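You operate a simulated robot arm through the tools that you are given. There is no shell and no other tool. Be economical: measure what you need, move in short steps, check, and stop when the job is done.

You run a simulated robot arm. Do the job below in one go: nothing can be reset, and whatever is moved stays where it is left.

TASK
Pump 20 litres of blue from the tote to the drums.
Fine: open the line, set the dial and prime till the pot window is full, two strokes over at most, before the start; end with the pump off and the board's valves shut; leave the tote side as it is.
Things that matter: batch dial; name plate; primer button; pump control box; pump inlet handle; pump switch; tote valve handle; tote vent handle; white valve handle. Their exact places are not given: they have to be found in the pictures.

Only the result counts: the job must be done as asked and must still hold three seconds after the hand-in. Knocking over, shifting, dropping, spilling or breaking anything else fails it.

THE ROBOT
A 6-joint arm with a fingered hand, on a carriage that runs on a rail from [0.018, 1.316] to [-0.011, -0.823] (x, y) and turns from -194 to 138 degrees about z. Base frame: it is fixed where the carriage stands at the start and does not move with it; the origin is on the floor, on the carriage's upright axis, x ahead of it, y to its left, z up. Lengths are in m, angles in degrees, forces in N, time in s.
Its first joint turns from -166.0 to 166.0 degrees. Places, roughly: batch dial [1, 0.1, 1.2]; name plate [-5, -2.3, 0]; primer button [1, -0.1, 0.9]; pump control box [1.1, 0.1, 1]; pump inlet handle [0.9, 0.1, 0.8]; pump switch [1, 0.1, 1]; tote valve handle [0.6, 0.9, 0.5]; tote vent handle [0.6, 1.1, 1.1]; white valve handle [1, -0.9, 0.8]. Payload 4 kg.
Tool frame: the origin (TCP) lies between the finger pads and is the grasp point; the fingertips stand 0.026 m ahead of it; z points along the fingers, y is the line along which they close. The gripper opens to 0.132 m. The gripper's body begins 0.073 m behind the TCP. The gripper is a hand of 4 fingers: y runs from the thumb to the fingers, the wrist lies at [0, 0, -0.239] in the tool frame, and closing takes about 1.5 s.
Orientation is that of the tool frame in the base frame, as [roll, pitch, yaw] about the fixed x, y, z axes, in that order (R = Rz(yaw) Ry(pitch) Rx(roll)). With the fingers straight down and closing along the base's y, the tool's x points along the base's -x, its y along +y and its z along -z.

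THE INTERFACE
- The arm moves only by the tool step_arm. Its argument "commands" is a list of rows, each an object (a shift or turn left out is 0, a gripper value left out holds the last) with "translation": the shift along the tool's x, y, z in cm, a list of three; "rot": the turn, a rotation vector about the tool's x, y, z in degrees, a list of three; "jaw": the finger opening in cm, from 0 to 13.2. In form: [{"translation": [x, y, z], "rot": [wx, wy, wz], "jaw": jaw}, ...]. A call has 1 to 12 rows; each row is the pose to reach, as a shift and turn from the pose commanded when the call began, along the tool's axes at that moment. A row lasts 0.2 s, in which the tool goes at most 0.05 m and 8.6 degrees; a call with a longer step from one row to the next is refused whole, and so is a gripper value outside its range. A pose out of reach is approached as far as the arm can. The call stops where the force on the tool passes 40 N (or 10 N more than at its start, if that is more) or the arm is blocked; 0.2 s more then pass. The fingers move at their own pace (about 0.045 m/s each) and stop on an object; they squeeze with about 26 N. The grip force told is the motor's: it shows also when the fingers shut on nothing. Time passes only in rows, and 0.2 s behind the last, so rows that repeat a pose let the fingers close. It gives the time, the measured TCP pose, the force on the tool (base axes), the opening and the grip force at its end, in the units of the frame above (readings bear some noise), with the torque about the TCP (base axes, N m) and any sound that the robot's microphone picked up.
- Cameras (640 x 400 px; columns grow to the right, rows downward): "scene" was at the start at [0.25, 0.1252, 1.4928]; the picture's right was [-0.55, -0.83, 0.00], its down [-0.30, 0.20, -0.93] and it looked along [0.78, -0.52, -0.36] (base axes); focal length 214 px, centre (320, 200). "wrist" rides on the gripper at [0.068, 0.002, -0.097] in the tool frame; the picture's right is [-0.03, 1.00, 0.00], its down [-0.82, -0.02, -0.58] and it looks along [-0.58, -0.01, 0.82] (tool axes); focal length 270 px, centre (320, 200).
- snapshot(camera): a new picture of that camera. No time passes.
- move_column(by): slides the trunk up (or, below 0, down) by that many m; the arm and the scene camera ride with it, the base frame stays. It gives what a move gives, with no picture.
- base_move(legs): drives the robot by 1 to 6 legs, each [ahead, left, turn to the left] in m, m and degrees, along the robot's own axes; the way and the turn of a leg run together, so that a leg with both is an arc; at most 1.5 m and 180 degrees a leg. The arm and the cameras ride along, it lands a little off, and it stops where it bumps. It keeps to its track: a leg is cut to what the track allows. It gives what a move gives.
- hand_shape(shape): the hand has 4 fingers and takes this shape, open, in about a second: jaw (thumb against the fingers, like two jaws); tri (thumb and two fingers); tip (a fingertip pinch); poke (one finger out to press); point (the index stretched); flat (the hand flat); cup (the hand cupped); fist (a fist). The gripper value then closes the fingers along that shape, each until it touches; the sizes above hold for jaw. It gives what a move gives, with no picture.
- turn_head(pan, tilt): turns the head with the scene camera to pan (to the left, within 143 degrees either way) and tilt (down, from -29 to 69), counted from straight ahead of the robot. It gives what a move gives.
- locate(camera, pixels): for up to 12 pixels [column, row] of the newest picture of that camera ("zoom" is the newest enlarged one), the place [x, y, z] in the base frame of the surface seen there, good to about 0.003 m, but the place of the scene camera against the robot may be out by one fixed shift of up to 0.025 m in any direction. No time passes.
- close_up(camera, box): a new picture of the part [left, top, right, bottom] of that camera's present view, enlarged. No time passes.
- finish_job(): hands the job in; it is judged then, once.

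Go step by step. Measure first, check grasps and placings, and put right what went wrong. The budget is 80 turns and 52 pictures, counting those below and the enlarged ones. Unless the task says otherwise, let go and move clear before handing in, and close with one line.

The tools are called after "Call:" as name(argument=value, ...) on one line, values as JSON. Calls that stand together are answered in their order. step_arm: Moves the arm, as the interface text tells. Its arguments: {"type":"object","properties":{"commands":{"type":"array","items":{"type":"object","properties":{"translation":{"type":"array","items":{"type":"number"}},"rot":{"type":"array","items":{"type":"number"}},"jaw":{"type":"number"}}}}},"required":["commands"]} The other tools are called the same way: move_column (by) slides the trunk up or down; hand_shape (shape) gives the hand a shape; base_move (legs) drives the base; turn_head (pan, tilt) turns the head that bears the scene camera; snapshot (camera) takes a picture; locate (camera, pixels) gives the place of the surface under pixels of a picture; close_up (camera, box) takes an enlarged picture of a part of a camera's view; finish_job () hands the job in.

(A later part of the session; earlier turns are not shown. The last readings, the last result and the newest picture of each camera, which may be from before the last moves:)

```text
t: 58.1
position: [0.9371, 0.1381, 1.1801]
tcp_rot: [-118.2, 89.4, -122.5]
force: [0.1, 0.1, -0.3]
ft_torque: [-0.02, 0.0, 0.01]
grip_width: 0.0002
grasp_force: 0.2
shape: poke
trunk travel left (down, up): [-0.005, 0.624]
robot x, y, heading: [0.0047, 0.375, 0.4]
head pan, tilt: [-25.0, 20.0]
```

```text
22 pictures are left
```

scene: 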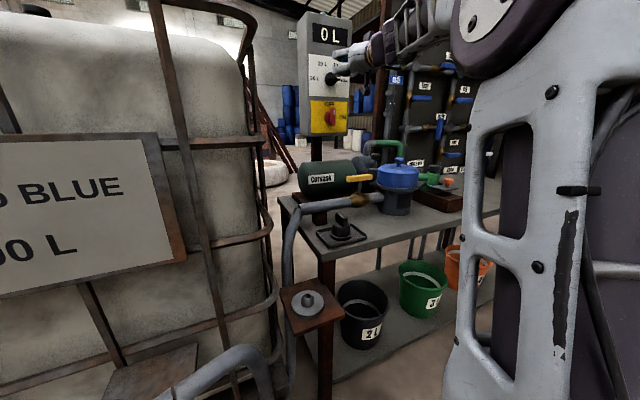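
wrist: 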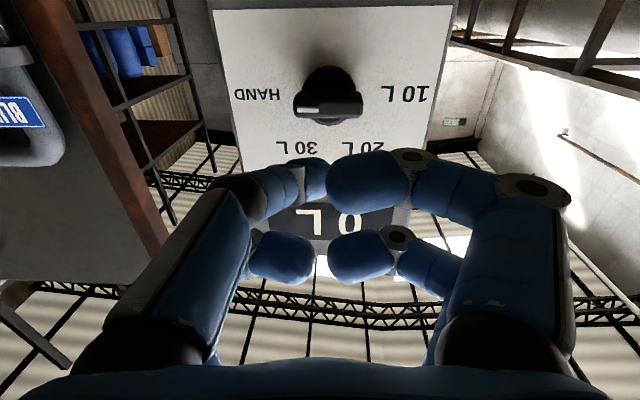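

The dial is in view at (328,95) with its white mark towards HAND. I'll measure it with the wrist camera.

Call:
locate(camera="wrist", pixels=[[312, 107], [328, 106], [298, 106], [358, 104], [326, 75], [405, 93], [365, 145], [308, 147], [258, 93], [328, 92], [420, 30]])

Call:
close_up(camera="wrist", box=[215, 20, 445, 164])

```text
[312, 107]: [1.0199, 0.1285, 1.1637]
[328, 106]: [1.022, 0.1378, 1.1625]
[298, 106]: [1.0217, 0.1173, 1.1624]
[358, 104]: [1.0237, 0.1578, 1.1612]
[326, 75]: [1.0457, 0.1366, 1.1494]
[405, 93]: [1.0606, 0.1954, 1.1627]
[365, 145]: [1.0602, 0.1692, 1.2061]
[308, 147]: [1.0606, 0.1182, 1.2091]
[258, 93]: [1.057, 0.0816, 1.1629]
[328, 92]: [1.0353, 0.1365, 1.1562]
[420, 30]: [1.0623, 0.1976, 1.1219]
```

```text
2.78 times, centred on (330, 92) of wrist
```

zoom: 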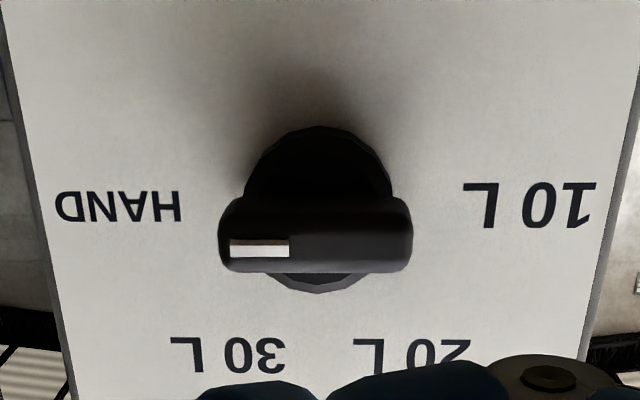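

The dial's centre is near (0.138,1.160), its bar is 4.5 cm long and its front is at x 1.021. I'll push the pointed end up with the finger, about 90° first, and check.

Call:
step_arm(commands=[{"translation": [4.7, -2.05, 0.2]}, {"translation": [4.7, -1.8, 4]}, {"translation": [4.68, -1.47, 7.86]}, {"translation": [3.82, -0.88, 7.81]}, {"translation": [3.3, -1.2, 7.83]}, {"translation": [2.69, -1.56, 7.85]}, {"translation": [2.0, -1.5, 7.85]}, {"translation": [1.31, -1.44, 7.84]}, {"translation": [0.75, -1.0, 7.8]}, {"translation": [0.27, -0.62, 7.77]}, {"translation": [0.27, -0.62, 7.77]}])

Call:
snapshot(camera="wrist")

```text
refused: row 1 steps farther than a row can; nothing moved
```

```text
20 pictures are left
```

wrist: 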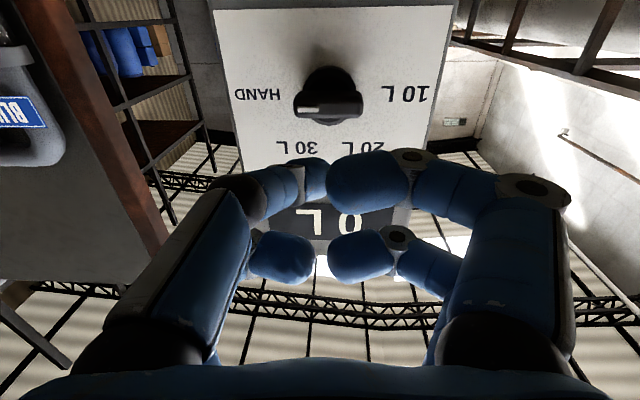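

The first row was too long and nothing moved. I'll split it.

Call:
step_arm(commands=[{"translation": [2.4, -1.0, 0.1]}, {"translation": [4.7, -2.05, 0.2]}, {"translation": [4.7, -1.8, 4]}, {"translation": [4.68, -1.47, 7.86]}, {"translation": [3.82, -0.88, 7.81]}, {"translation": [3.3, -1.2, 7.83]}, {"translation": [2.69, -1.56, 7.85]}, {"translation": [2.0, -1.5, 7.85]}, {"translation": [1.31, -1.44, 7.84]}, {"translation": [0.75, -1.0, 7.8]}, {"translation": [0.27, -0.62, 7.77]}, {"translation": [0.27, -0.62, 7.77]}])

Call:
snapshot(camera="wrist")

```text
t: 60.8
position: [1.0156, 0.1252, 1.1758]
tcp_rot: [-116.8, 89.4, -121.0]
force: [-0.2, -0.6, -0.1]
ft_torque: [0.01, 0.0, -0.01]
grip_width: 0.0
grasp_force: 0.0
shape: poke
out of reach, approached as far as the arm can: row 1, 2, 3
trunk travel left (down, up): [-0.005, 0.624]
robot x, y, heading: [0.0057, 0.3751, 0.1]
head pan, tilt: [-25.0, 20.0]
```

```text
19 pictures are left
```

wrist: 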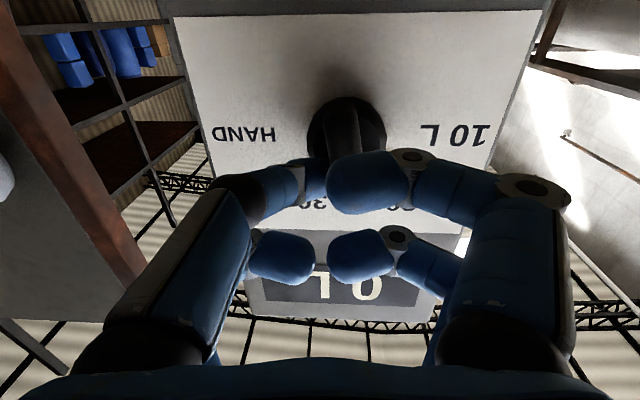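

The bar stands upright now (90°). I'll push it the remaining 30° and back off to look.

Call:
step_arm(commands=[{"translation": [-0.3, 0.4, 0]}, {"translation": [-0.67, 0.98, -0.07]}, {"translation": [-0.67, 0.98, -0.07]}, {"translation": [-0.67, 0.5, -0.07]}, {"translation": [-0.67, -1, -4]}, {"translation": [-0.5, -1, -7.5]}, {"translation": [-0.5, -1, -7.5]}])

Call:
close_up(camera="wrist", box=[215, 20, 445, 164])

```text
t: 62.4
position: [0.9387, 0.1212, 1.1787]
tcp_rot: [-116.9, 89.4, -121.2]
force: [-0.2, 0.3, 0.1]
ft_torque: [0.01, -0.02, 0.03]
grip_width: 0.0
grasp_force: 0.0
shape: poke
trunk travel left (down, up): [-0.005, 0.624]
robot x, y, heading: [0.0053, 0.3784, 0.5]
head pan, tilt: [-25.0, 20.0]
```

```text
2.78 times, centred on (330, 92) of wrist
```

zoom: 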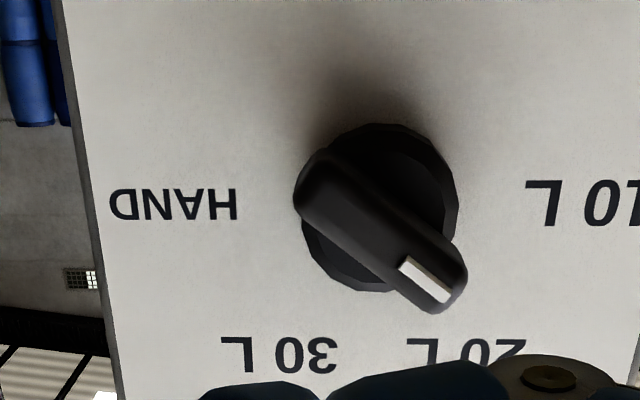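

The pointer is towards 20 L, perhaps slightly past it. I'll measure the angles.

Call:
locate(camera="zoom", pixels=[[318, 175], [385, 245], [445, 295], [412, 262], [442, 296], [465, 352], [280, 355], [172, 205], [565, 205], [310, 200], [400, 290], [460, 265]])

```text
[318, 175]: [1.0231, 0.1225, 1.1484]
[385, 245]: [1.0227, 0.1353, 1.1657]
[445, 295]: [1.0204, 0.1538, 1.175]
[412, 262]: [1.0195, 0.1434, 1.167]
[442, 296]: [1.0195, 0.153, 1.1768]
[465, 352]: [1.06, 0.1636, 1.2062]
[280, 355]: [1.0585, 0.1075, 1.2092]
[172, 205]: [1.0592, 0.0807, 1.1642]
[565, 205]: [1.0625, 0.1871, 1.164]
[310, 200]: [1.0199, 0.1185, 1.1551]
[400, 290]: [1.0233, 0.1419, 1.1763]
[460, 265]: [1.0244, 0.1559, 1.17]
```

The pointer is at about 135° while the 20 L label sits at about 120°. I'll nudge it back 15° from the other side.

Call:
step_arm(commands=[{"translation": [1, 2.8, -0.2]}, {"translation": [2.02, 5.58, -0.4]}, {"translation": [2.0, 5.9, 3.5]}, {"translation": [1.98, 6.16, 7.27]}, {"translation": [1.4, 5.4, 7.3]}, {"translation": [0.85, 4.56, 7.39]}, {"translation": [0.85, 4.56, 7.39]}, {"translation": [1.4, 5.6, 7.3]}, {"translation": [1.4, 5.6, 3]}, {"translation": [1.0, 3.0, 0]}, {"translation": [0, 0.5, 0]}, {"translation": [0, 0.5, 0]}])

Call:
close_up(camera="wrist", box=[215, 20, 445, 164])

Call:
locate(camera="zoom", pixels=[[412, 262], [442, 296], [465, 352], [380, 220]])

```text
t: 65.0
position: [0.9387, 0.1264, 1.1812]
tcp_rot: [-117.6, 89.4, -121.8]
force: [-0.1, 0.1, 0.0]
ft_torque: [0.02, -0.01, -0.03]
grip_width: 0.0
grasp_force: 0.0
shape: poke
trunk travel left (down, up): [-0.005, 0.624]
robot x, y, heading: [0.0055, 0.3749, 0.2]
head pan, tilt: [-25.0, 20.0]
```

```text
2.78 times, centred on (330, 92) of wrist
```

zoom: 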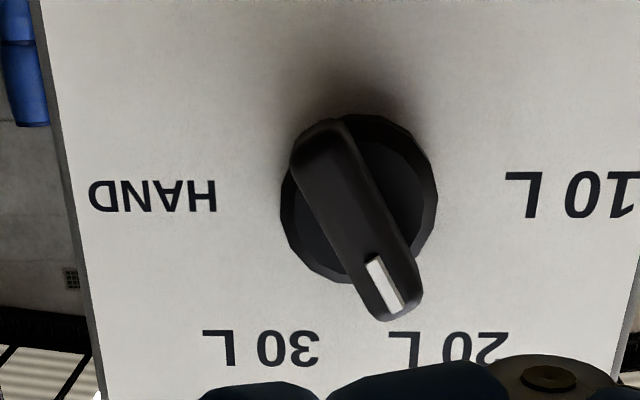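

```text
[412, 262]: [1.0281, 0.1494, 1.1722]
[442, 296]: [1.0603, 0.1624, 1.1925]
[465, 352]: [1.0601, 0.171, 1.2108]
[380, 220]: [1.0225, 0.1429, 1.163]
```

Call:
locate(camera="zoom", pixels=[[371, 260], [396, 309], [352, 200], [322, 135], [390, 315], [300, 345], [490, 345], [600, 195], [153, 197]])

```text
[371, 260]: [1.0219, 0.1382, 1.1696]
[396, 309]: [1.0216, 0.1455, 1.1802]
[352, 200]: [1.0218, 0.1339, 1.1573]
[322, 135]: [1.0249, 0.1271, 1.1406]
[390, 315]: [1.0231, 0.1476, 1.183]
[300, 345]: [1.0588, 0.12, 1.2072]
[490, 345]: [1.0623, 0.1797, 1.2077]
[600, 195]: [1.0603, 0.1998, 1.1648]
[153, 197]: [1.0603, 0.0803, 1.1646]
```

The pointer reads about 116–120°, on 20 L. Now for priming: I'll pull back, point the hand down and drive over to the primer button.

Call:
step_arm(commands=[{"translation": [-1, 0, -3]}, {"translation": [-2, 0, -5], "rot": [0, 8.3, 0]}, {"translation": [-3, 0, -7], "rot": [0, 16.6, 0]}, {"translation": [-4, 0, -9], "rot": [0, 25, 0]}, {"translation": [-4.5, 0, -11], "rot": [0, 33, 0]}, {"translation": [-5, 0, -13], "rot": [0, 41, 0]}, {"translation": [-5, 0, -15], "rot": [0, 49, 0]}, {"translation": [-5, 0, -16], "rot": [0, 57, 0]}, {"translation": [-5, 0, -17], "rot": [0, 65, 0]}, {"translation": [-5, 0, -18], "rot": [0, 73, 0]}, {"translation": [-5, 0, -19], "rot": [0, 81, 0]}, {"translation": [-5, 0, -19], "rot": [0, 89, 0]}])

Call:
base_move(legs=[[0, -0.38, 0]])

Call:
turn_head(pan=-8, tilt=35)

Call:
snapshot(camera="scene")

Call:
snapshot(camera="wrist")

```text
t: 67.5
position: [0.6775, 0.1822, 1.0956]
tcp_rot: [-179.4, 7.0, 175.9]
force: [-0.5, -0.1, -0.5]
ft_torque: [0.01, 0.0, -0.02]
grip_width: 0.0001
grasp_force: 0.1
shape: poke
out of reach, approached as far as the arm can: row 6, 7, 8, 9, 10, 11, 12
trunk travel left (down, up): [-0.005, 0.624]
robot x, y, heading: [0.0048, 0.3767, 0.1]
head pan, tilt: [-25.0, 20.0]
```

```text
t: 70.0
position: [0.6709, -0.2014, 1.0964]
tcp_rot: [-179.4, 7.1, 175.3]
force: [0.1, 0.0, 0.2]
ft_torque: [0.01, -0.03, 0.0]
grip_width: 0.0
grasp_force: 0.0
shape: poke
trunk travel left (down, up): [-0.005, 0.624]
robot x, y, heading: [-0.0027, -0.0027, -0.1]
head pan, tilt: [-25.0, 20.0]
```

```text
t: 70.8
position: [0.6693, -0.2006, 1.0964]
tcp_rot: [-179.4, 7.1, 175.3]
force: [0.0, -0.9, 0.6]
ft_torque: [0.0, 0.0, 0.0]
grip_width: 0.0
grasp_force: 0.2
shape: poke
trunk travel left (down, up): [-0.005, 0.624]
robot x, y, heading: [0.0013, -0.0047, -0.1]
head pan, tilt: [-8.0, 35.0]
```

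```text
16 pictures are left
```

scene: 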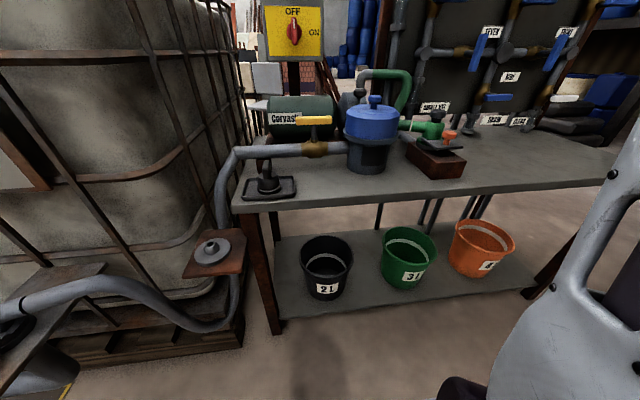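

```text
15 pictures are left
```

wrist: 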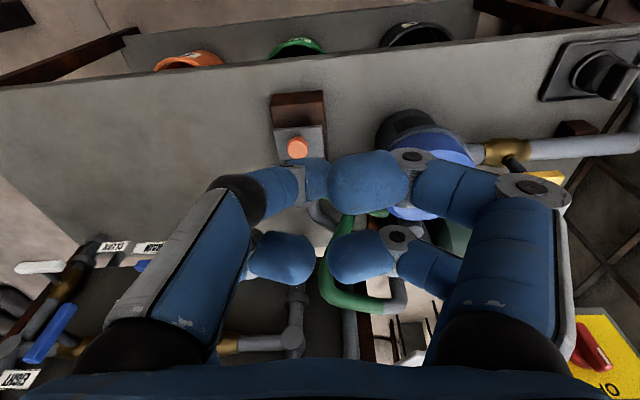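

The orange button is at wrist pixel (297,147). I'll measure it, and enlarge the pot window in the scene view.

Call:
locate(camera="wrist", pixels=[[297, 145], [290, 145], [304, 145], [297, 152], [320, 115], [315, 130]])

Call:
close_up(camera="scene", box=[320, 90, 470, 184])

```text
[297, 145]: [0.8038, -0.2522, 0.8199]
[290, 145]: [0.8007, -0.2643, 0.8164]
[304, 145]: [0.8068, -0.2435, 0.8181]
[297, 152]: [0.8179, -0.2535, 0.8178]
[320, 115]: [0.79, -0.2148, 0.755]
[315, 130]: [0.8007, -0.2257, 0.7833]
```

```text
4.26 times, centred on (395, 137) of scene
```

zoom: 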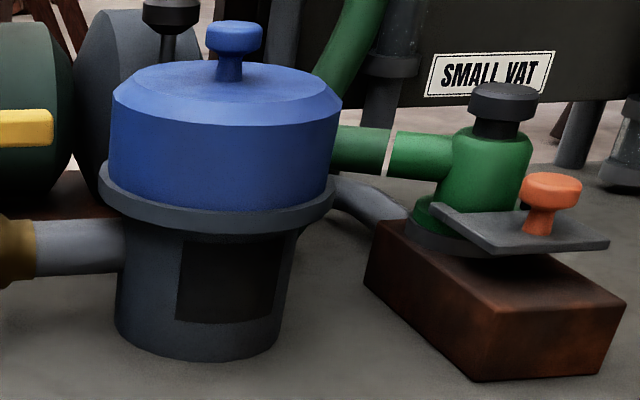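

The pot window is dark, so the pot is empty. I'll check the heights of the black cap and pot near the button before lowering the hand.

Call:
locate(camera="zoom", pixels=[[505, 92], [525, 100], [470, 100], [550, 185], [235, 32], [330, 110], [230, 280], [580, 235]])

Call:
step_arm(commands=[{"translation": [-2, -0.8, 4]}, {"translation": [-4.5, -1.6, 8]}, {"translation": [-7, -2.5, 12]}, {"translation": [-9, -3.3, 15]}, {"translation": [-10.7, -4.03, 18]}, {"translation": [-10.73, -4.03, 20]}, {"translation": [-10.73, -4.03, 20]}])

```text
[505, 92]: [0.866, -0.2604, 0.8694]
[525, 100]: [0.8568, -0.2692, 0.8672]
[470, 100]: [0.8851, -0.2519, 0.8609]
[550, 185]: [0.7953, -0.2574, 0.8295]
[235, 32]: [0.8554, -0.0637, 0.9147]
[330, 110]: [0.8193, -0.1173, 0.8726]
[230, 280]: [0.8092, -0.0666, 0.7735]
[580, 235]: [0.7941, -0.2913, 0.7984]
```

```text
t: 72.3
position: [0.7974, -0.2515, 0.9109]
tcp_rot: [-179.4, 7.1, 175.3]
force: [0.5, 0.7, -0.8]
ft_torque: [-0.03, 0.01, 0.02]
grip_width: 0.0
grasp_force: 0.0
shape: poke
trunk travel left (down, up): [-0.005, 0.624]
robot x, y, heading: [0.0014, -0.003, -0.4]
head pan, tilt: [-8.0, 35.0]
```

The cap and pot are clear of the hand. I'll lower onto the button for one trial press and listen.

Call:
step_arm(commands=[{"translation": [0.35, -0.08, 3.5]}, {"translation": [0.35, -0.08, 6.0]}, {"translation": [0.35, -0.08, 6.7]}, {"translation": [0.35, -0.08, 7.2]}, {"translation": [0.35, -0.08, 7.6]}, {"translation": [0.35, -0.08, 7.6]}])

```text
t: 73.4
position: [0.8036, -0.2593, 0.8453]
tcp_rot: [-179.0, 7.8, 175.2]
force: [-2.8, 1.4, 14.5]
ft_torque: [0.07, 0.07, 0.02]
grip_width: 0.0
grasp_force: 0.0
shape: poke
trunk travel left (down, up): [-0.005, 0.624]
robot x, y, heading: [0.0027, -0.0014, -0.5]
head pan, tilt: [-8.0, 35.0]
stopped in row 5: the force on the tool passed its limit at 44 N (the readings are from after the stop); the commanded pose is now the measured one
```

The press stopped at 44 N. I'll check the button and the pot window.

Call:
close_up(camera="scene", box=[320, 90, 470, 184])

```text
4.26 times, centred on (395, 137) of scene
```

zoom: 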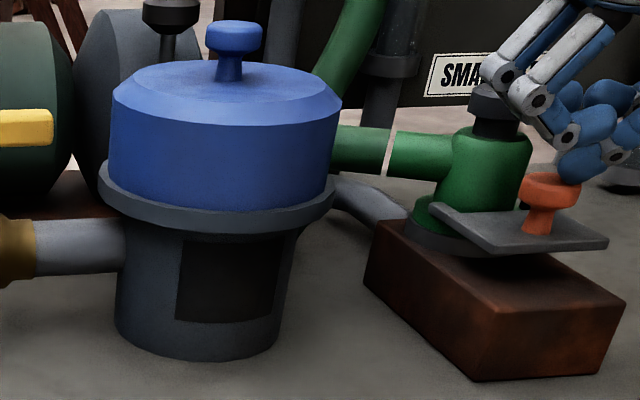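

The finger sits on the right edge of the button, about 1 cm off. I'll measure the offset.

Call:
locate(camera="zoom", pixels=[[575, 165], [590, 160], [565, 160], [580, 178], [545, 190], [530, 190], [575, 190], [550, 178]])

```text
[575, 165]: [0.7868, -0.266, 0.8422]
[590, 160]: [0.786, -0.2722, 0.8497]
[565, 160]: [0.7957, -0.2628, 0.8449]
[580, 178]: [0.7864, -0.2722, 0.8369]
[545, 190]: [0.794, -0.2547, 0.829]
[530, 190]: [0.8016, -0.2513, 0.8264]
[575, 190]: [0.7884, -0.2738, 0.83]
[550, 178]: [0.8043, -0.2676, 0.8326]
```

The finger slid about 6 mm towards -y. I'll lift, shift 9 mm in +y and press again.

Call:
step_arm(commands=[{"translation": [0, 0, -2]}, {"translation": [0, 0.9, -2]}, {"translation": [0, 0.9, -0.6]}, {"translation": [0, 0.9, -0.2]}, {"translation": [0, 0.9, 0.2]}, {"translation": [0, 0.9, 0.6]}, {"translation": [0, 0.9, 0.9]}])

Call:
close_up(camera="scene", box=[320, 90, 470, 184])

```text
t: 74.8
position: [0.804, -0.2524, 0.8453]
tcp_rot: [-178.6, 8.5, 175.2]
force: [-3.2, 2.3, 14.3]
ft_torque: [0.09, 0.02, -0.02]
grip_width: 0.0
grasp_force: 0.1
shape: poke
trunk travel left (down, up): [-0.005, 0.624]
robot x, y, heading: [0.0031, -0.0053, -0.5]
head pan, tilt: [-8.0, 35.0]
stopped in row 6: the force on the tool passed its limit at 44 N (the readings are from after the stop); the commanded pose is now the measured one
```

```text
4.26 times, centred on (395, 137) of scene
```

zoom: 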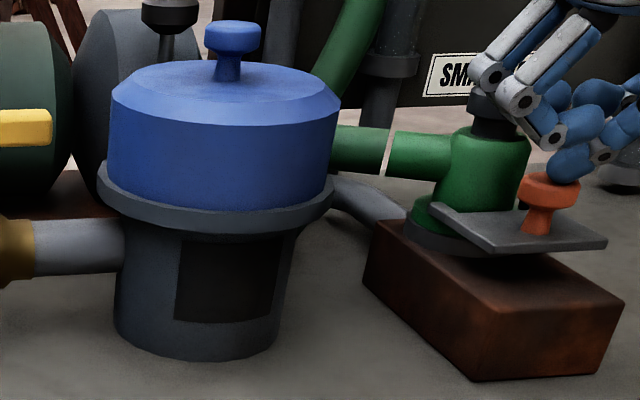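

The rough place given for the primer, about (1,-0.1,0.9), doesn't match this orange button. It matches the black plunger behind the pot, at zoom pixel (170,15). I'll lift away from the orange button and measure the plunger.

Call:
locate(camera="zoom", pixels=[[172, 5], [165, 28], [168, 50], [195, 10], [150, 10], [548, 180]])

Call:
step_arm(commands=[{"translation": [0, 0, -4]}, {"translation": [0, 0, -8]}, {"translation": [0, 0, -12]}, {"translation": [0, 0, -16]}, {"translation": [0, 3, -20]}, {"translation": [0, 6, -21]}, {"translation": [0, 10, -22]}, {"translation": [0, 14, -22]}, {"translation": [0, 14, -22]}])

Call:
snapshot(camera="wrist")

```text
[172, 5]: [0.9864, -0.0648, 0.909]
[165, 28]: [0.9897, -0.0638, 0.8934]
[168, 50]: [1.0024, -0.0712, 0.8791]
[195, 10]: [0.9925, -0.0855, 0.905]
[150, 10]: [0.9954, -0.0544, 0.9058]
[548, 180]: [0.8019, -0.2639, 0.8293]
```

```text
t: 76.8
position: [0.786, -0.1043, 1.0591]
tcp_rot: [-178.7, 8.2, 175.2]
force: [0.2, 0.9, 0.3]
ft_torque: [-0.03, 0.0, -0.01]
grip_width: 0.0001
grasp_force: 0.0
shape: poke
trunk travel left (down, up): [-0.005, 0.624]
robot x, y, heading: [0.0027, -0.0037, -0.2]
head pan, tilt: [-8.0, 35.0]
```

```text
11 pictures are left
```

wrist: 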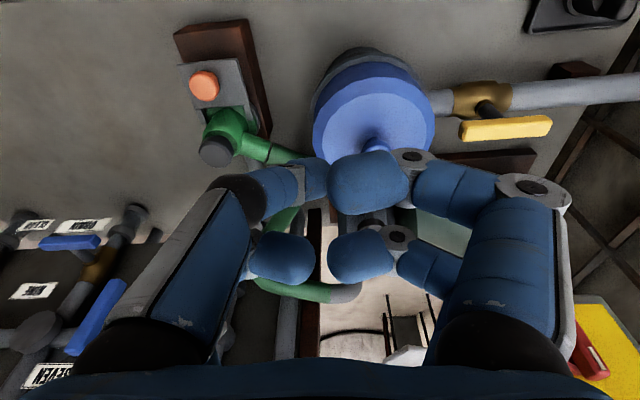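

The plunger is hidden under the fingers at about (1.01,-0.06,0.90). I'll measure nearby obstacles, and shift back a little to see it.

Call:
locate(camera="wrist", pixels=[[300, 292], [345, 293], [283, 220], [440, 235], [372, 218], [590, 350], [378, 143], [365, 215]])

Call:
step_arm(commands=[{"translation": [0, -3, -2], "rot": [0, -8, 0]}, {"translation": [0, -6, -4], "rot": [0, -16, 0]}, {"translation": [0, -8, -6], "rot": [0, -22, 0]}, {"translation": [0, -8, -6], "rot": [0, -22, 0]}])

Call:
snapshot(camera="wrist")

```text
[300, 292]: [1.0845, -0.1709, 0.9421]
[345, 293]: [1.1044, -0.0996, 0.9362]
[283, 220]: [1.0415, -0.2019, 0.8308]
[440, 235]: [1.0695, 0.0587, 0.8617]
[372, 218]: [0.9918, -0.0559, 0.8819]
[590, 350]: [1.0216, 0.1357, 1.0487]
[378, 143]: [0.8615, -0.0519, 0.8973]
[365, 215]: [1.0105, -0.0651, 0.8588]
```

```text
t: 77.8
position: [0.7686, -0.1847, 1.117]
tcp_rot: [-178.6, 30.2, 175.9]
force: [-0.8, -0.2, -0.6]
ft_torque: [0.02, -0.03, 0.02]
grip_width: 0.0
grasp_force: 0.2
shape: poke
trunk travel left (down, up): [-0.005, 0.624]
robot x, y, heading: [-0.0005, -0.0044, -0.3]
head pan, tilt: [-8.0, 35.0]
```

```text
10 pictures are left
```

wrist: 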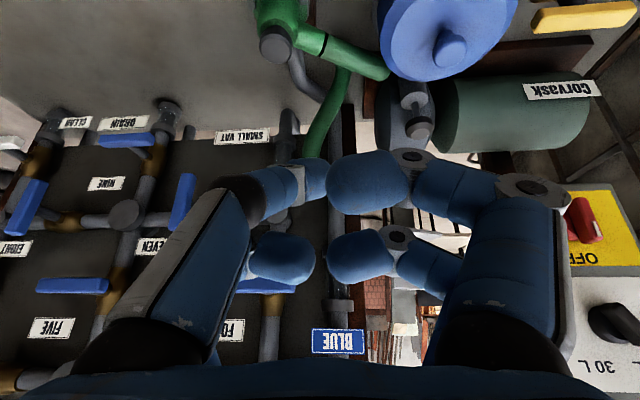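

The plunger is visible at (418,130). I'll measure its cap.

Call:
locate(camera="wrist", pixels=[[419, 128], [419, 118], [419, 140], [408, 128], [430, 128], [413, 100], [390, 75], [340, 80], [448, 50]])

```text
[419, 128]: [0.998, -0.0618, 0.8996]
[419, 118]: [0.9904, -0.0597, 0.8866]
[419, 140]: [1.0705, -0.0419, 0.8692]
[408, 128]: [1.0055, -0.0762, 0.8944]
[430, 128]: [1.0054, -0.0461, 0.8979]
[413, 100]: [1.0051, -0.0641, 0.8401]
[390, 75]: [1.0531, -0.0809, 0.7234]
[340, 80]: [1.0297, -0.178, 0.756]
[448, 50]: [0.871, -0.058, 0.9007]
```

The plunger cap is centred near (1.006,-0.061) with its top at z≈0.902. I'll bring the fingertip above it, with the hand tilted 30°.

Call:
step_arm(commands=[{"translation": [-1.4, 2.1, 3.6]}, {"translation": [-2.9, 4.2, 7.2]}, {"translation": [-4.3, 6.3, 10.8]}, {"translation": [-5.7, 8.4, 14.4]}, {"translation": [-7.2, 10.5, 18]}, {"translation": [-8.6, 12.6, 21.6]}, {"translation": [-10.04, 14.72, 25.2]}, {"translation": [-10.04, 14.72, 25.2]}])

Call:
close_up(camera="scene", box=[320, 60, 480, 170])

```text
t: 79.6
position: [0.9946, -0.0622, 0.9474]
tcp_rot: [-178.5, 30.2, 175.8]
force: [-0.3, -1.0, 1.1]
ft_torque: [0.01, -0.01, -0.01]
grip_width: 0.0
grasp_force: 0.2
shape: poke
trunk travel left (down, up): [-0.005, 0.624]
robot x, y, heading: [-0.0031, -0.0018, -0.1]
head pan, tilt: [-8.0, 35.0]
```

```text
3.64 times, centred on (400, 115) of scene
```

zoom: 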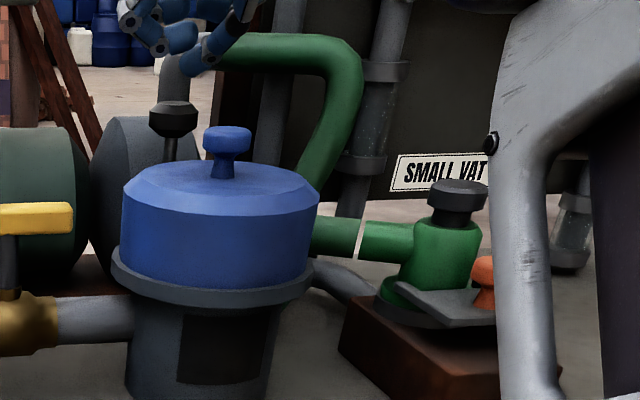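

The fingertip at zoom (195,68) looks right of the plunger at (173,105). I'll measure both in the same picture.

Call:
locate(camera="zoom", pixels=[[195, 68], [190, 72], [205, 60], [173, 108], [173, 103], [173, 122], [153, 115], [194, 115]])

```text
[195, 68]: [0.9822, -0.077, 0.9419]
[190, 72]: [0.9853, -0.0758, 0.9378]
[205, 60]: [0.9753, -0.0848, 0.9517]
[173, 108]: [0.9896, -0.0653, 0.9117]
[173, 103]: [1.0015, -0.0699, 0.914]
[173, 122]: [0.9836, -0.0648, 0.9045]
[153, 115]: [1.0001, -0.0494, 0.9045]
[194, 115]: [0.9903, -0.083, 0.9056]
```

The tip is 1 cm too far to -y and 0.5 cm short. I'll correct that and make one stroke.

Call:
step_arm(commands=[{"translation": [-0.46, 1.05, 0.24]}, {"translation": [0.55, 1.09, 1.97]}, {"translation": [0.8, 1.1, 2.4]}, {"translation": [1.05, 1.11, 2.83]}, {"translation": [1.3, 1.12, 3.26]}, {"translation": [1.55, 1.13, 3.7]}, {"translation": [1.55, 1.13, 3.7]}])

```text
t: 81.2
position: [1.0007, -0.0499, 0.909]
tcp_rot: [-178.5, 30.3, 175.7]
force: [0.3, -0.5, 2.1]
ft_torque: [0.01, 0.0, 0.04]
grip_width: 0.0
grasp_force: 0.1
shape: poke
trunk travel left (down, up): [-0.005, 0.624]
robot x, y, heading: [0.0012, 0.0001, -0.5]
head pan, tilt: [-8.0, 35.0]
```

There is a light upward force of about 2 N. I'll press further in small rows.

Call:
step_arm(commands=[{"translation": [0.25, 0.01, 0.43]}, {"translation": [0.5, 0.02, 0.86]}, {"translation": [0.75, 0.03, 1.3]}, {"translation": [1.0, 0.04, 1.73]}, {"translation": [1.0, 0.04, 1.73]}])

Call:
close_up(camera="scene", box=[320, 60, 480, 170])

```text
t: 82.4
position: [1.0012, -0.0503, 0.8932]
tcp_rot: [-178.5, 30.6, 175.7]
force: [-2.2, -4.3, 33.9]
ft_torque: [-0.16, -0.39, -0.08]
grip_width: 0.0003
grasp_force: 0.1
shape: poke
trunk travel left (down, up): [-0.005, 0.624]
robot x, y, heading: [-0.0006, -0.0012, -0.2]
head pan, tilt: [-8.0, 35.0]
heard: click
```

```text
3.64 times, centred on (400, 115) of scene
```

zoom: 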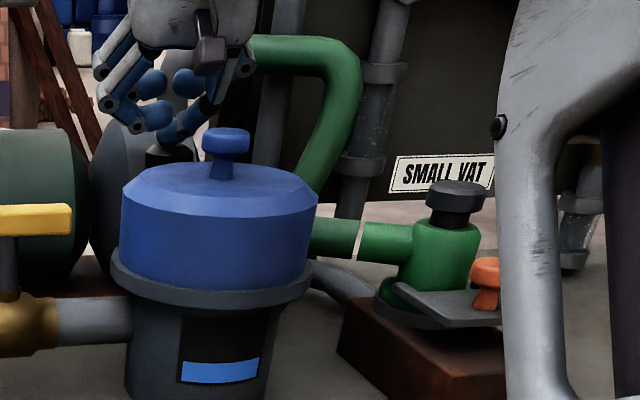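

A click, and the window is now about a third full. I'll make two more strokes and count the clicks.

Call:
step_arm(commands=[{"translation": [-0.6, -0.02, -1.0]}, {"translation": [-1.35, -0.05, -2.3]}, {"translation": [-1.35, -0.05, -2.3]}, {"translation": [-0.9, -0.03, -1.55]}, {"translation": [-0.5, -0.02, -0.86]}, {"translation": [-0.25, -0.01, -0.43]}, {"translation": [0, 0, 0]}, {"translation": [0, 0, 0]}])

Call:
step_arm(commands=[{"translation": [-0.6, -0.02, -1.0]}, {"translation": [-1.35, -0.05, -2.3]}, {"translation": [-1.35, -0.05, -2.3]}, {"translation": [-0.9, -0.03, -1.55]}, {"translation": [-0.5, -0.02, -0.86]}, {"translation": [-0.25, -0.01, -0.43]}, {"translation": [0, 0, 0]}, {"translation": [0, 0, 0]}])

Call:
close_up(camera="scene", box=[320, 60, 480, 170])

```text
t: 84.2
position: [1.0007, -0.0501, 0.8938]
tcp_rot: [-178.5, 30.6, 175.8]
force: [-0.6, -3.9, 32.0]
ft_torque: [-0.1, -0.42, -0.07]
grip_width: 0.0002
grasp_force: 0.0
shape: poke
trunk travel left (down, up): [-0.005, 0.624]
robot x, y, heading: [-0.0013, -0.0041, -0.4]
head pan, tilt: [-8.0, 35.0]
```

```text
t: 86.0
position: [1.0025, -0.0508, 0.8941]
tcp_rot: [-178.5, 30.7, 175.7]
force: [-0.5, -4.1, 33.0]
ft_torque: [-0.09, -0.45, -0.06]
grip_width: 0.0002
grasp_force: 0.1
shape: poke
trunk travel left (down, up): [-0.005, 0.624]
robot x, y, heading: [-0.0027, -0.0032, -0.4]
head pan, tilt: [-8.0, 35.0]
```

```text
3.64 times, centred on (400, 115) of scene
```

zoom: 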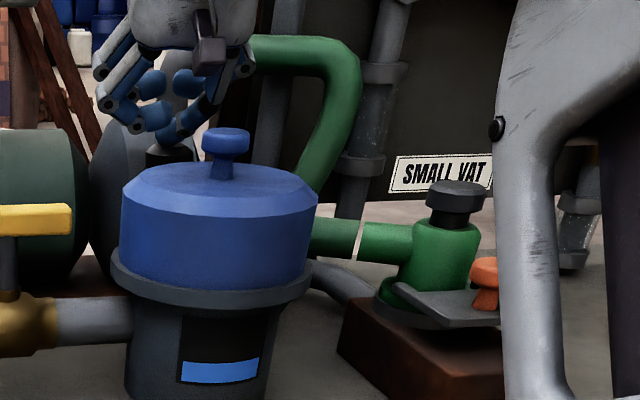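

There was no click because the plunger wasn't fully released (the tip only rose to z≈0.894). I'll lift 4.5 cm before the next stroke.

Call:
step_arm(commands=[{"translation": [-0.9, -0.04, -1.6]}, {"translation": [-2.2, -0.09, -3.9]}, {"translation": [-2.2, -0.09, -3.9]}, {"translation": [-2.2, -0.09, -3.9]}, {"translation": [-1.2, -0.05, -2.1]}, {"translation": [-0.8, -0.03, -1.4]}, {"translation": [-0.5, -0.02, -0.86]}, {"translation": [-0.25, -0.01, -0.43]}, {"translation": [0, 0, 0]}, {"translation": [0.05, 0, 0.08]}])

```text
t: 88.2
position: [1.0011, -0.0506, 0.8932]
tcp_rot: [-178.5, 30.8, 175.7]
force: [-2.5, -3.0, 33.8]
ft_torque: [-0.11, -0.42, -0.09]
grip_width: 0.0001
grasp_force: 0.0
shape: poke
trunk travel left (down, up): [-0.005, 0.624]
robot x, y, heading: [-0.0009, -0.0034, -0.1]
head pan, tilt: [-8.0, 35.0]
heard: click
```

That stroke clicked (two counted). I'll repeat it the same way and then look at the window.

Call:
step_arm(commands=[{"translation": [-0.9, -0.04, -1.6]}, {"translation": [-2.2, -0.09, -3.9]}, {"translation": [-2.2, -0.09, -3.9]}, {"translation": [-2.2, -0.09, -3.9]}, {"translation": [-1.2, -0.05, -2.1]}, {"translation": [-0.8, -0.03, -1.4]}, {"translation": [-0.5, -0.02, -0.86]}, {"translation": [-0.25, -0.01, -0.43]}, {"translation": [0, 0, 0]}, {"translation": [0.05, 0, 0.08]}])

Call:
close_up(camera="scene", box=[320, 60, 480, 170])

```text
t: 90.4
position: [0.9999, -0.0503, 0.8929]
tcp_rot: [-178.5, 30.8, 175.7]
force: [-3.6, -6.0, 41.0]
ft_torque: [-0.19, -0.46, -0.09]
grip_width: 0.0002
grasp_force: 0.1
shape: poke
trunk travel left (down, up): [-0.005, 0.624]
robot x, y, heading: [-0.0001, -0.0003, -0.3]
head pan, tilt: [-8.0, 35.0]
heard: click
```

```text
3.64 times, centred on (400, 115) of scene
```

zoom: 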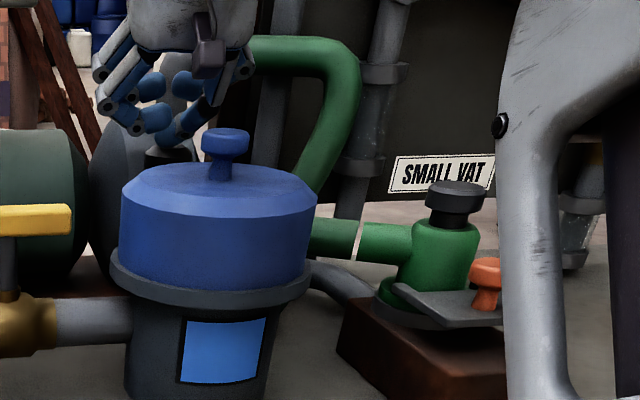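

The window is full after three clicks. I'll lift off and bring the hand in front of the switch, pointing forward.

Call:
step_arm(commands=[{"translation": [-2.2, 0, -4]}, {"translation": [-2.2, 0, -8.5]}, {"translation": [-2, 0, -13]}, {"translation": [-1.6, 2, -17]}, {"translation": [-1.6, 5, -19.5], "rot": [0, -6, 0]}, {"translation": [-1.6, 9, -20], "rot": [0, -13, 0]}, {"translation": [-1.6, 12, -20], "rot": [0, -20, 0]}, {"translation": [-1.6, 15, -20], "rot": [0, -28, 0]}, {"translation": [-1.6, 18, -20], "rot": [0, -36, 0]}, {"translation": [-1.6, 19, -20], "rot": [0, -40, 0]}, {"translation": [-1.6, 19, -20], "rot": [0, -40, 0]}])

Call:
snapshot(camera="wrist")

```text
t: 92.8
position: [0.9316, 0.1531, 1.0643]
tcp_rot: [-176.3, 70.2, 178.5]
force: [-0.5, 0.5, -1.0]
ft_torque: [-0.01, -0.01, 0.02]
grip_width: 0.0002
grasp_force: 0.1
shape: poke
trunk travel left (down, up): [-0.005, 0.624]
robot x, y, heading: [0.0011, -0.0034, -0.2]
head pan, tilt: [-8.0, 35.0]
```

```text
5 pictures are left
```

wrist: 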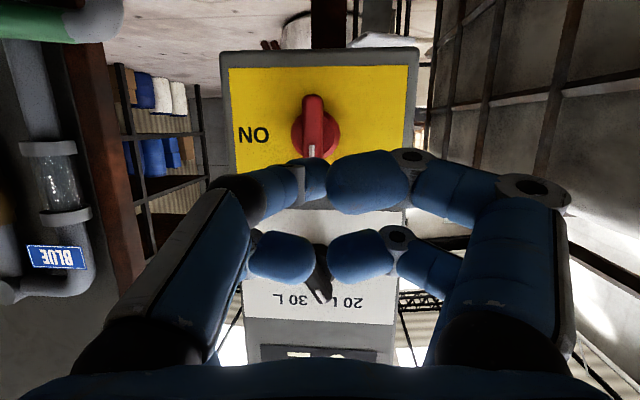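

The switch is at (313,130), with its mark up at OFF and ON to the right (-y). I'll measure it.

Call:
locate(camera="wrist", pixels=[[313, 100], [313, 115], [313, 130], [312, 150], [312, 157], [302, 130], [324, 130], [250, 130], [380, 130], [322, 150]])

```text
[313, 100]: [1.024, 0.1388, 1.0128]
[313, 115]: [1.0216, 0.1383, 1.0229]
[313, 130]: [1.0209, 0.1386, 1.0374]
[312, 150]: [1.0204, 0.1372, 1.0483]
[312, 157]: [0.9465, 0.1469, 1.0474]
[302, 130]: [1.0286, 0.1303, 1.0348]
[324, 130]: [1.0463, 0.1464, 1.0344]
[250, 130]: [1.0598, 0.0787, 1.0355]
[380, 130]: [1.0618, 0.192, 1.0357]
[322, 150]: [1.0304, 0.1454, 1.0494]
```

The switch's centre is at (0.138,1.033) and its bar reaches up to z≈1.055. I'll push the top of the bar to the right, to ON.

Call:
step_arm(commands=[{"translation": [0.39, 1.2, 0]}, {"translation": [-1.0, 1.6, 4]}, {"translation": [-2.42, 1.93, 7.81]}, {"translation": [-2.17, 0.87, 8.0]}, {"translation": [-2.67, -0.13, 7.91]}, {"translation": [-2.83, -1.12, 7.94]}, {"translation": [-2.43, -2.17, 8.18]}, {"translation": [-1.73, -2.15, 8.44]}, {"translation": [-1.73, -2.15, 8.44]}, {"translation": [-3.2, -2.3, 7.9]}, {"translation": [-2, -1.5, 3.5]}, {"translation": [0, -1, 0]}])

Call:
close_up(camera="wrist", box=[210, 40, 450, 380])

```text
t: 95.4
position: [0.9303, 0.1401, 1.0637]
tcp_rot: [-176.2, 70.0, 178.5]
force: [0.1, 0.0, -0.6]
ft_torque: [-0.03, -0.01, -0.01]
grip_width: 0.0001
grasp_force: 0.1
shape: poke
trunk travel left (down, up): [-0.005, 0.624]
robot x, y, heading: [-0.0007, 0.001, -0.5]
head pan, tilt: [-8.0, 35.0]
```

```text
1.18 times, centred on (330, 210) of wrist
```

zoom: 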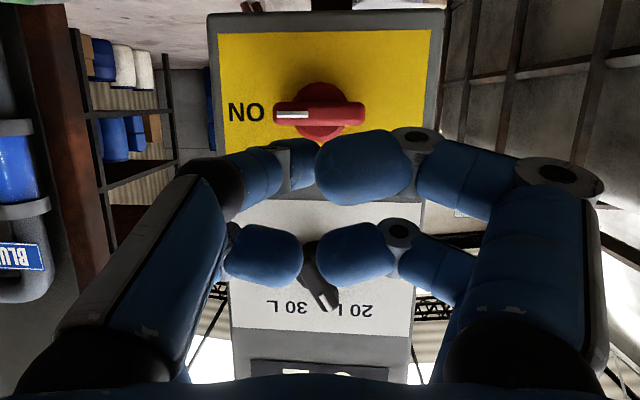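

The switch is at ON and the BLUE sight glass shows flow. I'll aim the head at the display and read it.

Call:
turn_head(pan=4, tilt=20)

Call:
step_arm(commands=[{"translation": [0, 0, 0]}, {"translation": [0, 0, 0]}, {"translation": [0, 0, 0]}, {"translation": [0, 0, 0]}, {"translation": [0, 0, 0]}, {"translation": [0, 0, 0]}, {"translation": [0, 0, 0]}, {"translation": [0, 0, 0]}])

Call:
snapshot(camera="scene")

```text
t: 96.2
position: [0.9311, 0.1402, 1.0635]
tcp_rot: [-176.3, 70.0, 178.6]
force: [1.1, 0.2, -0.2]
ft_torque: [0.02, -0.02, 0.01]
grip_width: 0.0
grasp_force: 0.0
shape: poke
trunk travel left (down, up): [-0.005, 0.624]
robot x, y, heading: [0.0026, -0.0034, -0.5]
head pan, tilt: [4.0, 20.0]
```

```text
t: 98.0
position: [0.9307, 0.1408, 1.0638]
tcp_rot: [-176.3, 70.2, 178.6]
force: [0.0, 0.3, -0.5]
ft_torque: [-0.02, -0.04, 0.01]
grip_width: 0.0001
grasp_force: 0.0
shape: poke
trunk travel left (down, up): [-0.005, 0.624]
robot x, y, heading: [0.0002, -0.0019, -0.4]
head pan, tilt: [4.0, 20.0]
```

```text
3 pictures are left
```

scene: 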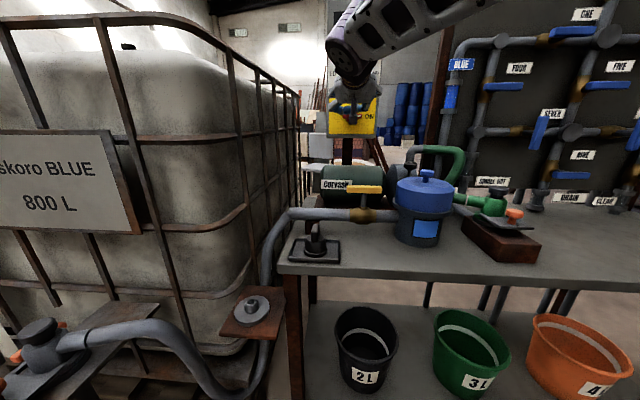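

The arm hides the display. I'll wait and listen for the end of the batch.

Call:
step_arm(commands=[{"jaw": 0}, {"jaw": 0}, {"jaw": 0}, {"jaw": 0}, {"jaw": 0}, {"jaw": 0}, {"jaw": 0}, {"jaw": 0}, {"jaw": 0}, {"jaw": 0}, {"jaw": 0}, {"jaw": 0}])

Call:
step_arm(commands=[{"jaw": 0}, {"jaw": 0}, {"jaw": 0}, {"jaw": 0}, {"jaw": 0}, {"jaw": 0}, {"jaw": 0}, {"jaw": 0}, {"jaw": 0}, {"jaw": 0}, {"jaw": 0}, {"jaw": 0}])

Call:
step_arm(commands=[{"jaw": 0}, {"jaw": 0}, {"jaw": 0}, {"jaw": 0}, {"jaw": 0}, {"jaw": 0}, {"jaw": 0}, {"jaw": 0}, {"jaw": 0}, {"jaw": 0}, {"jaw": 0}, {"jaw": 0}])

```text
t: 100.6
position: [0.931, 0.141, 1.0656]
tcp_rot: [-176.3, 70.0, 178.6]
force: [0.2, 0.2, -0.4]
ft_torque: [0.01, -0.03, -0.04]
grip_width: 0.0001
grasp_force: 25.7
shape: jaw
trunk travel left (down, up): [-0.005, 0.624]
robot x, y, heading: [0.004, -0.0038, -0.0]
head pan, tilt: [4.0, 20.0]
```

```text
t: 103.2
position: [0.9314, 0.14, 1.065]
tcp_rot: [-176.3, 70.1, 178.5]
force: [0.4, -0.8, 0.5]
ft_torque: [0.01, -0.03, -0.01]
grip_width: 0.0
grasp_force: 26.0
shape: jaw
trunk travel left (down, up): [-0.005, 0.624]
robot x, y, heading: [-0.0, -0.0021, -0.4]
head pan, tilt: [4.0, 20.0]
```

```text
t: 105.8
position: [0.9315, 0.1407, 1.065]
tcp_rot: [-176.3, 70.1, 178.5]
force: [-0.2, 0.2, -0.5]
ft_torque: [0.0, 0.01, 0.02]
grip_width: 0.0
grasp_force: 25.9
shape: jaw
trunk travel left (down, up): [-0.005, 0.624]
robot x, y, heading: [0.0003, -0.0032, -0.4]
head pan, tilt: [4.0, 20.0]
```

Commanding the jaw value changed the hand's shape. I'll restore poke, shift the hand aside to the right and read the display.

Call:
hand_shape(shape="poke")

Call:
step_arm(commands=[{"translation": [0, -4, -1]}, {"translation": [0, -8, -2]}, {"translation": [0, -12, -3]}, {"translation": [0, -15, -4]}, {"translation": [0, -15, -4]}])

Call:
close_up(camera="scene", box=[300, 0, 480, 150])

```text
t: 106.7
position: [0.9313, 0.1408, 1.0645]
tcp_rot: [-176.2, 70.2, 178.6]
force: [0.0, -0.4, -0.4]
ft_torque: [-0.01, 0.02, 0.0]
grip_width: 0.0002
grasp_force: 0.1
shape: poke
trunk travel left (down, up): [-0.005, 0.624]
robot x, y, heading: [0.0017, -0.0006, -0.5]
head pan, tilt: [4.0, 20.0]
```

```text
t: 107.9
position: [0.878, -0.0051, 1.0794]
tcp_rot: [-176.3, 70.2, 178.5]
force: [-1.3, 0.5, 0.6]
ft_torque: [0.01, 0.01, 0.0]
grip_width: 0.0
grasp_force: 0.0
shape: poke
trunk travel left (down, up): [-0.005, 0.624]
robot x, y, heading: [0.0026, -0.0031, -0.4]
head pan, tilt: [4.0, 20.0]
```

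```text
2.67 times, centred on (390, 75) of scene
```

zoom: 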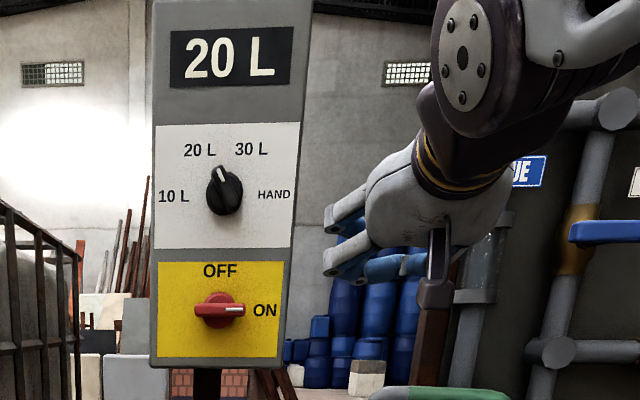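

The display shows 20 L. I'll push the switch back up to OFF from below its right end.

Call:
step_arm(commands=[{"translation": [1.3, 3.3, 1.6]}, {"translation": [2.6, 6.6, 3.2]}, {"translation": [3.9, 9.9, 4.8]}, {"translation": [5.07, 12.87, 6.18]}, {"translation": [3.6, 13.2, 10.2]}, {"translation": [2.2, 13.6, 14.11]}, {"translation": [0.79, 14.06, 13.57]}, {"translation": [-0.29, 13.37, 13.24]}, {"translation": [-1.59, 13.47, 12.76]}, {"translation": [-2.55, 14.29, 12.34]}, {"translation": [-2.64, 14.88, 12.25]}, {"translation": [-2.64, 14.88, 12.25]}])

Call:
step_arm(commands=[{"translation": [0, -1, 0]}, {"translation": [0, -1.5, -4]}, {"translation": [0, -5, -8]}, {"translation": [0, -9, -11]}, {"translation": [0, -13, -11]}, {"translation": [0, -16, -11]}, {"translation": [0, -16, -11]}])

Call:
close_up(camera="scene", box=[300, 0, 480, 150])

```text
t: 110.5
position: [1.0172, 0.13, 1.0596]
tcp_rot: [-176.2, 70.0, 178.4]
force: [-2.8, -21.7, -6.7]
ft_torque: [-0.14, 0.15, -0.4]
grip_width: 0.0
grasp_force: 0.0
shape: poke
trunk travel left (down, up): [-0.005, 0.624]
robot x, y, heading: [-0.0013, -0.0058, -0.4]
head pan, tilt: [4.0, 20.0]
```

```text
refused: row 3 steps farther than a row can; nothing moved
```

```text
2.67 times, centred on (390, 75) of scene
```

zoom: 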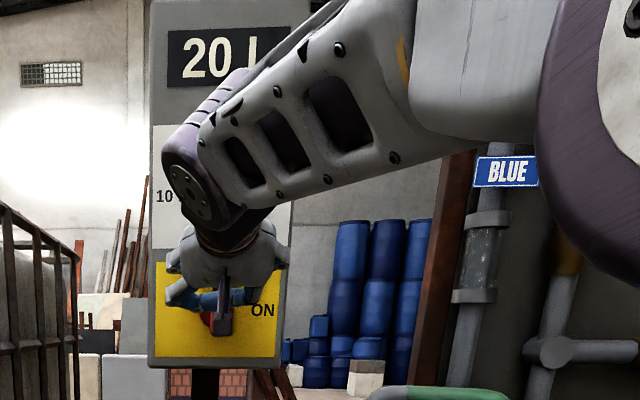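

The switch pressed against its OFF stop (22 N), the display holds at 20 L and the sight glass has gone grey. I'll pull back, raise the trunk and drive back to the board to shut ONE and THREE.

Call:
step_arm(commands=[{"translation": [0, -1, 0]}, {"translation": [0, -1.5, -4]}, {"translation": [0, -3.5, -8]}, {"translation": [0, -6, -12]}, {"translation": [0, -10, -14]}, {"translation": [0, -14, -14]}, {"translation": [0, -18, -14]}, {"translation": [0, -20, -14]}, {"translation": [0, -20, -14]}])

Call:
move_column(by=0.11)

Call:
base_move(legs=[[0, -0.305, 0]])

Call:
step_arm(commands=[{"translation": [-1, 0, 1], "rot": [0, -6, 0]}, {"translation": [-2, 0, 2], "rot": [0, -12, 0]}, {"translation": [-3, 0, 3], "rot": [0, -17, 0]}, {"translation": [-3, 0, 3], "rot": [0, -17, 0]}])

```text
t: 112.5
position: [0.8672, -0.0546, 1.1129]
tcp_rot: [-176.3, 70.3, 178.6]
force: [-0.2, -0.3, -0.1]
ft_torque: [0.03, -0.01, 0.02]
grip_width: 0.0
grasp_force: 0.1
shape: poke
trunk travel left (down, up): [-0.005, 0.624]
robot x, y, heading: [-0.0007, -0.0037, -0.3]
head pan, tilt: [4.0, 20.0]
```

```text
t: 113.9
position: [0.869, -0.0535, 1.2228]
tcp_rot: [-176.3, 70.2, 178.5]
force: [-0.2, 0.3, -0.5]
ft_torque: [-0.01, 0.03, 0.0]
grip_width: 0.0001
grasp_force: 0.0
shape: poke
trunk travel left (down, up): [-0.115, 0.514]
robot x, y, heading: [0.0004, -0.0002, -0.2]
head pan, tilt: [4.0, 20.0]
```

```text
t: 116.0
position: [0.8657, -0.3663, 1.2218]
tcp_rot: [-176.4, 70.2, 178.3]
force: [0.4, 0.0, 0.2]
ft_torque: [-0.04, 0.01, 0.01]
grip_width: 0.0002
grasp_force: 0.1
shape: poke
trunk travel left (down, up): [-0.115, 0.514]
robot x, y, heading: [-0.0077, -0.3108, -0.4]
head pan, tilt: [4.0, 20.0]
```

```text
t: 117.0
position: [0.9017, -0.3705, 1.241]
tcp_rot: [-155.7, 87.0, -161.0]
force: [-0.1, -0.3, 0.7]
ft_torque: [-0.03, 0.0, -0.01]
grip_width: 0.0
grasp_force: 0.0
shape: poke
trunk travel left (down, up): [-0.115, 0.514]
robot x, y, heading: [-0.0093, -0.3098, -0.6]
head pan, tilt: [4.0, 20.0]
```

The hand is level at (0.902,-0.371,1.241). ONE's bar is level about (-0.438,1.246), so I'll push its left tip up from below and round to upright.

Call:
step_arm(commands=[{"translation": [1.5, -2.0, 2.7]}, {"translation": [2.0, -2.5, 5.4]}, {"translation": [1.8, -2.2, 9]}, {"translation": [1.68, -1.92, 11.85]}, {"translation": [0.58, -1.92, 11.8]}, {"translation": [-1.09, -1.57, 11.67]}, {"translation": [-2.41, -1.81, 11.63]}, {"translation": [-3.84, -2.71, 11.65]}, {"translation": [-4.6, -3.83, 11.71]}, {"translation": [-4.6, -4.63, 11.78]}, {"translation": [-4.6, -4.9, 11.8]}, {"translation": [-4.6, -4.9, 11.8]}])

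```text
t: 119.6
position: [1.0159, -0.4246, 1.2828]
tcp_rot: [-154.4, 86.9, -159.5]
force: [-17.3, 32.9, -5.8]
ft_torque: [0.16, 0.12, 0.25]
grip_width: 0.0001
grasp_force: 0.0
shape: poke
out of reach, approached as far as the arm can: row 1, 2, 3, 6
trunk travel left (down, up): [-0.115, 0.514]
robot x, y, heading: [-0.0039, -0.3117, -0.2]
head pan, tilt: [4.0, 20.0]
```

ONE is back at its closed stop: 33 N, and the same 11 mm offset I saw at THREE's stop. I'll back off and raise the trunk for THREE.

Call:
step_arm(commands=[{"translation": [0, 1, 0]}, {"translation": [0, 1.3, -4]}, {"translation": [0, 1, -7]}, {"translation": [0, 1, -7]}])

Call:
move_column(by=0.12)

Call:
step_arm(commands=[{"translation": [-1, -4, -1]}, {"translation": [-2, -8, -1]}, {"translation": [-2, -11, -1]}, {"translation": [-2, -11, -1]}])

```text
t: 120.6
position: [0.9501, -0.414, 1.2841]
tcp_rot: [-155.6, 86.8, -161.0]
force: [-0.8, 0.3, 0.4]
ft_torque: [0.0, 0.02, 0.02]
grip_width: 0.0002
grasp_force: 0.1
shape: poke
trunk travel left (down, up): [-0.115, 0.514]
robot x, y, heading: [-0.0063, -0.3122, -0.2]
head pan, tilt: [4.0, 20.0]
```

```text
t: 122.1
position: [0.949, -0.4126, 1.4045]
tcp_rot: [-155.8, 86.8, -161.2]
force: [-0.8, 0.4, 0.5]
ft_torque: [-0.01, 0.01, 0.01]
grip_width: 0.0
grasp_force: 0.0
shape: poke
trunk travel left (down, up): [-0.235, 0.394]
robot x, y, heading: [-0.0003, -0.3144, -0.3]
head pan, tilt: [4.0, 20.0]
```

```text
t: 123.1
position: [0.9292, -0.5199, 1.4289]
tcp_rot: [-155.8, 86.9, -161.0]
force: [0.1, -0.2, -0.7]
ft_torque: [-0.01, 0.03, 0.01]
grip_width: 0.0
grasp_force: 0.1
shape: poke
trunk travel left (down, up): [-0.235, 0.394]
robot x, y, heading: [-0.0048, -0.31, -0.7]
head pan, tilt: [4.0, 20.0]
```

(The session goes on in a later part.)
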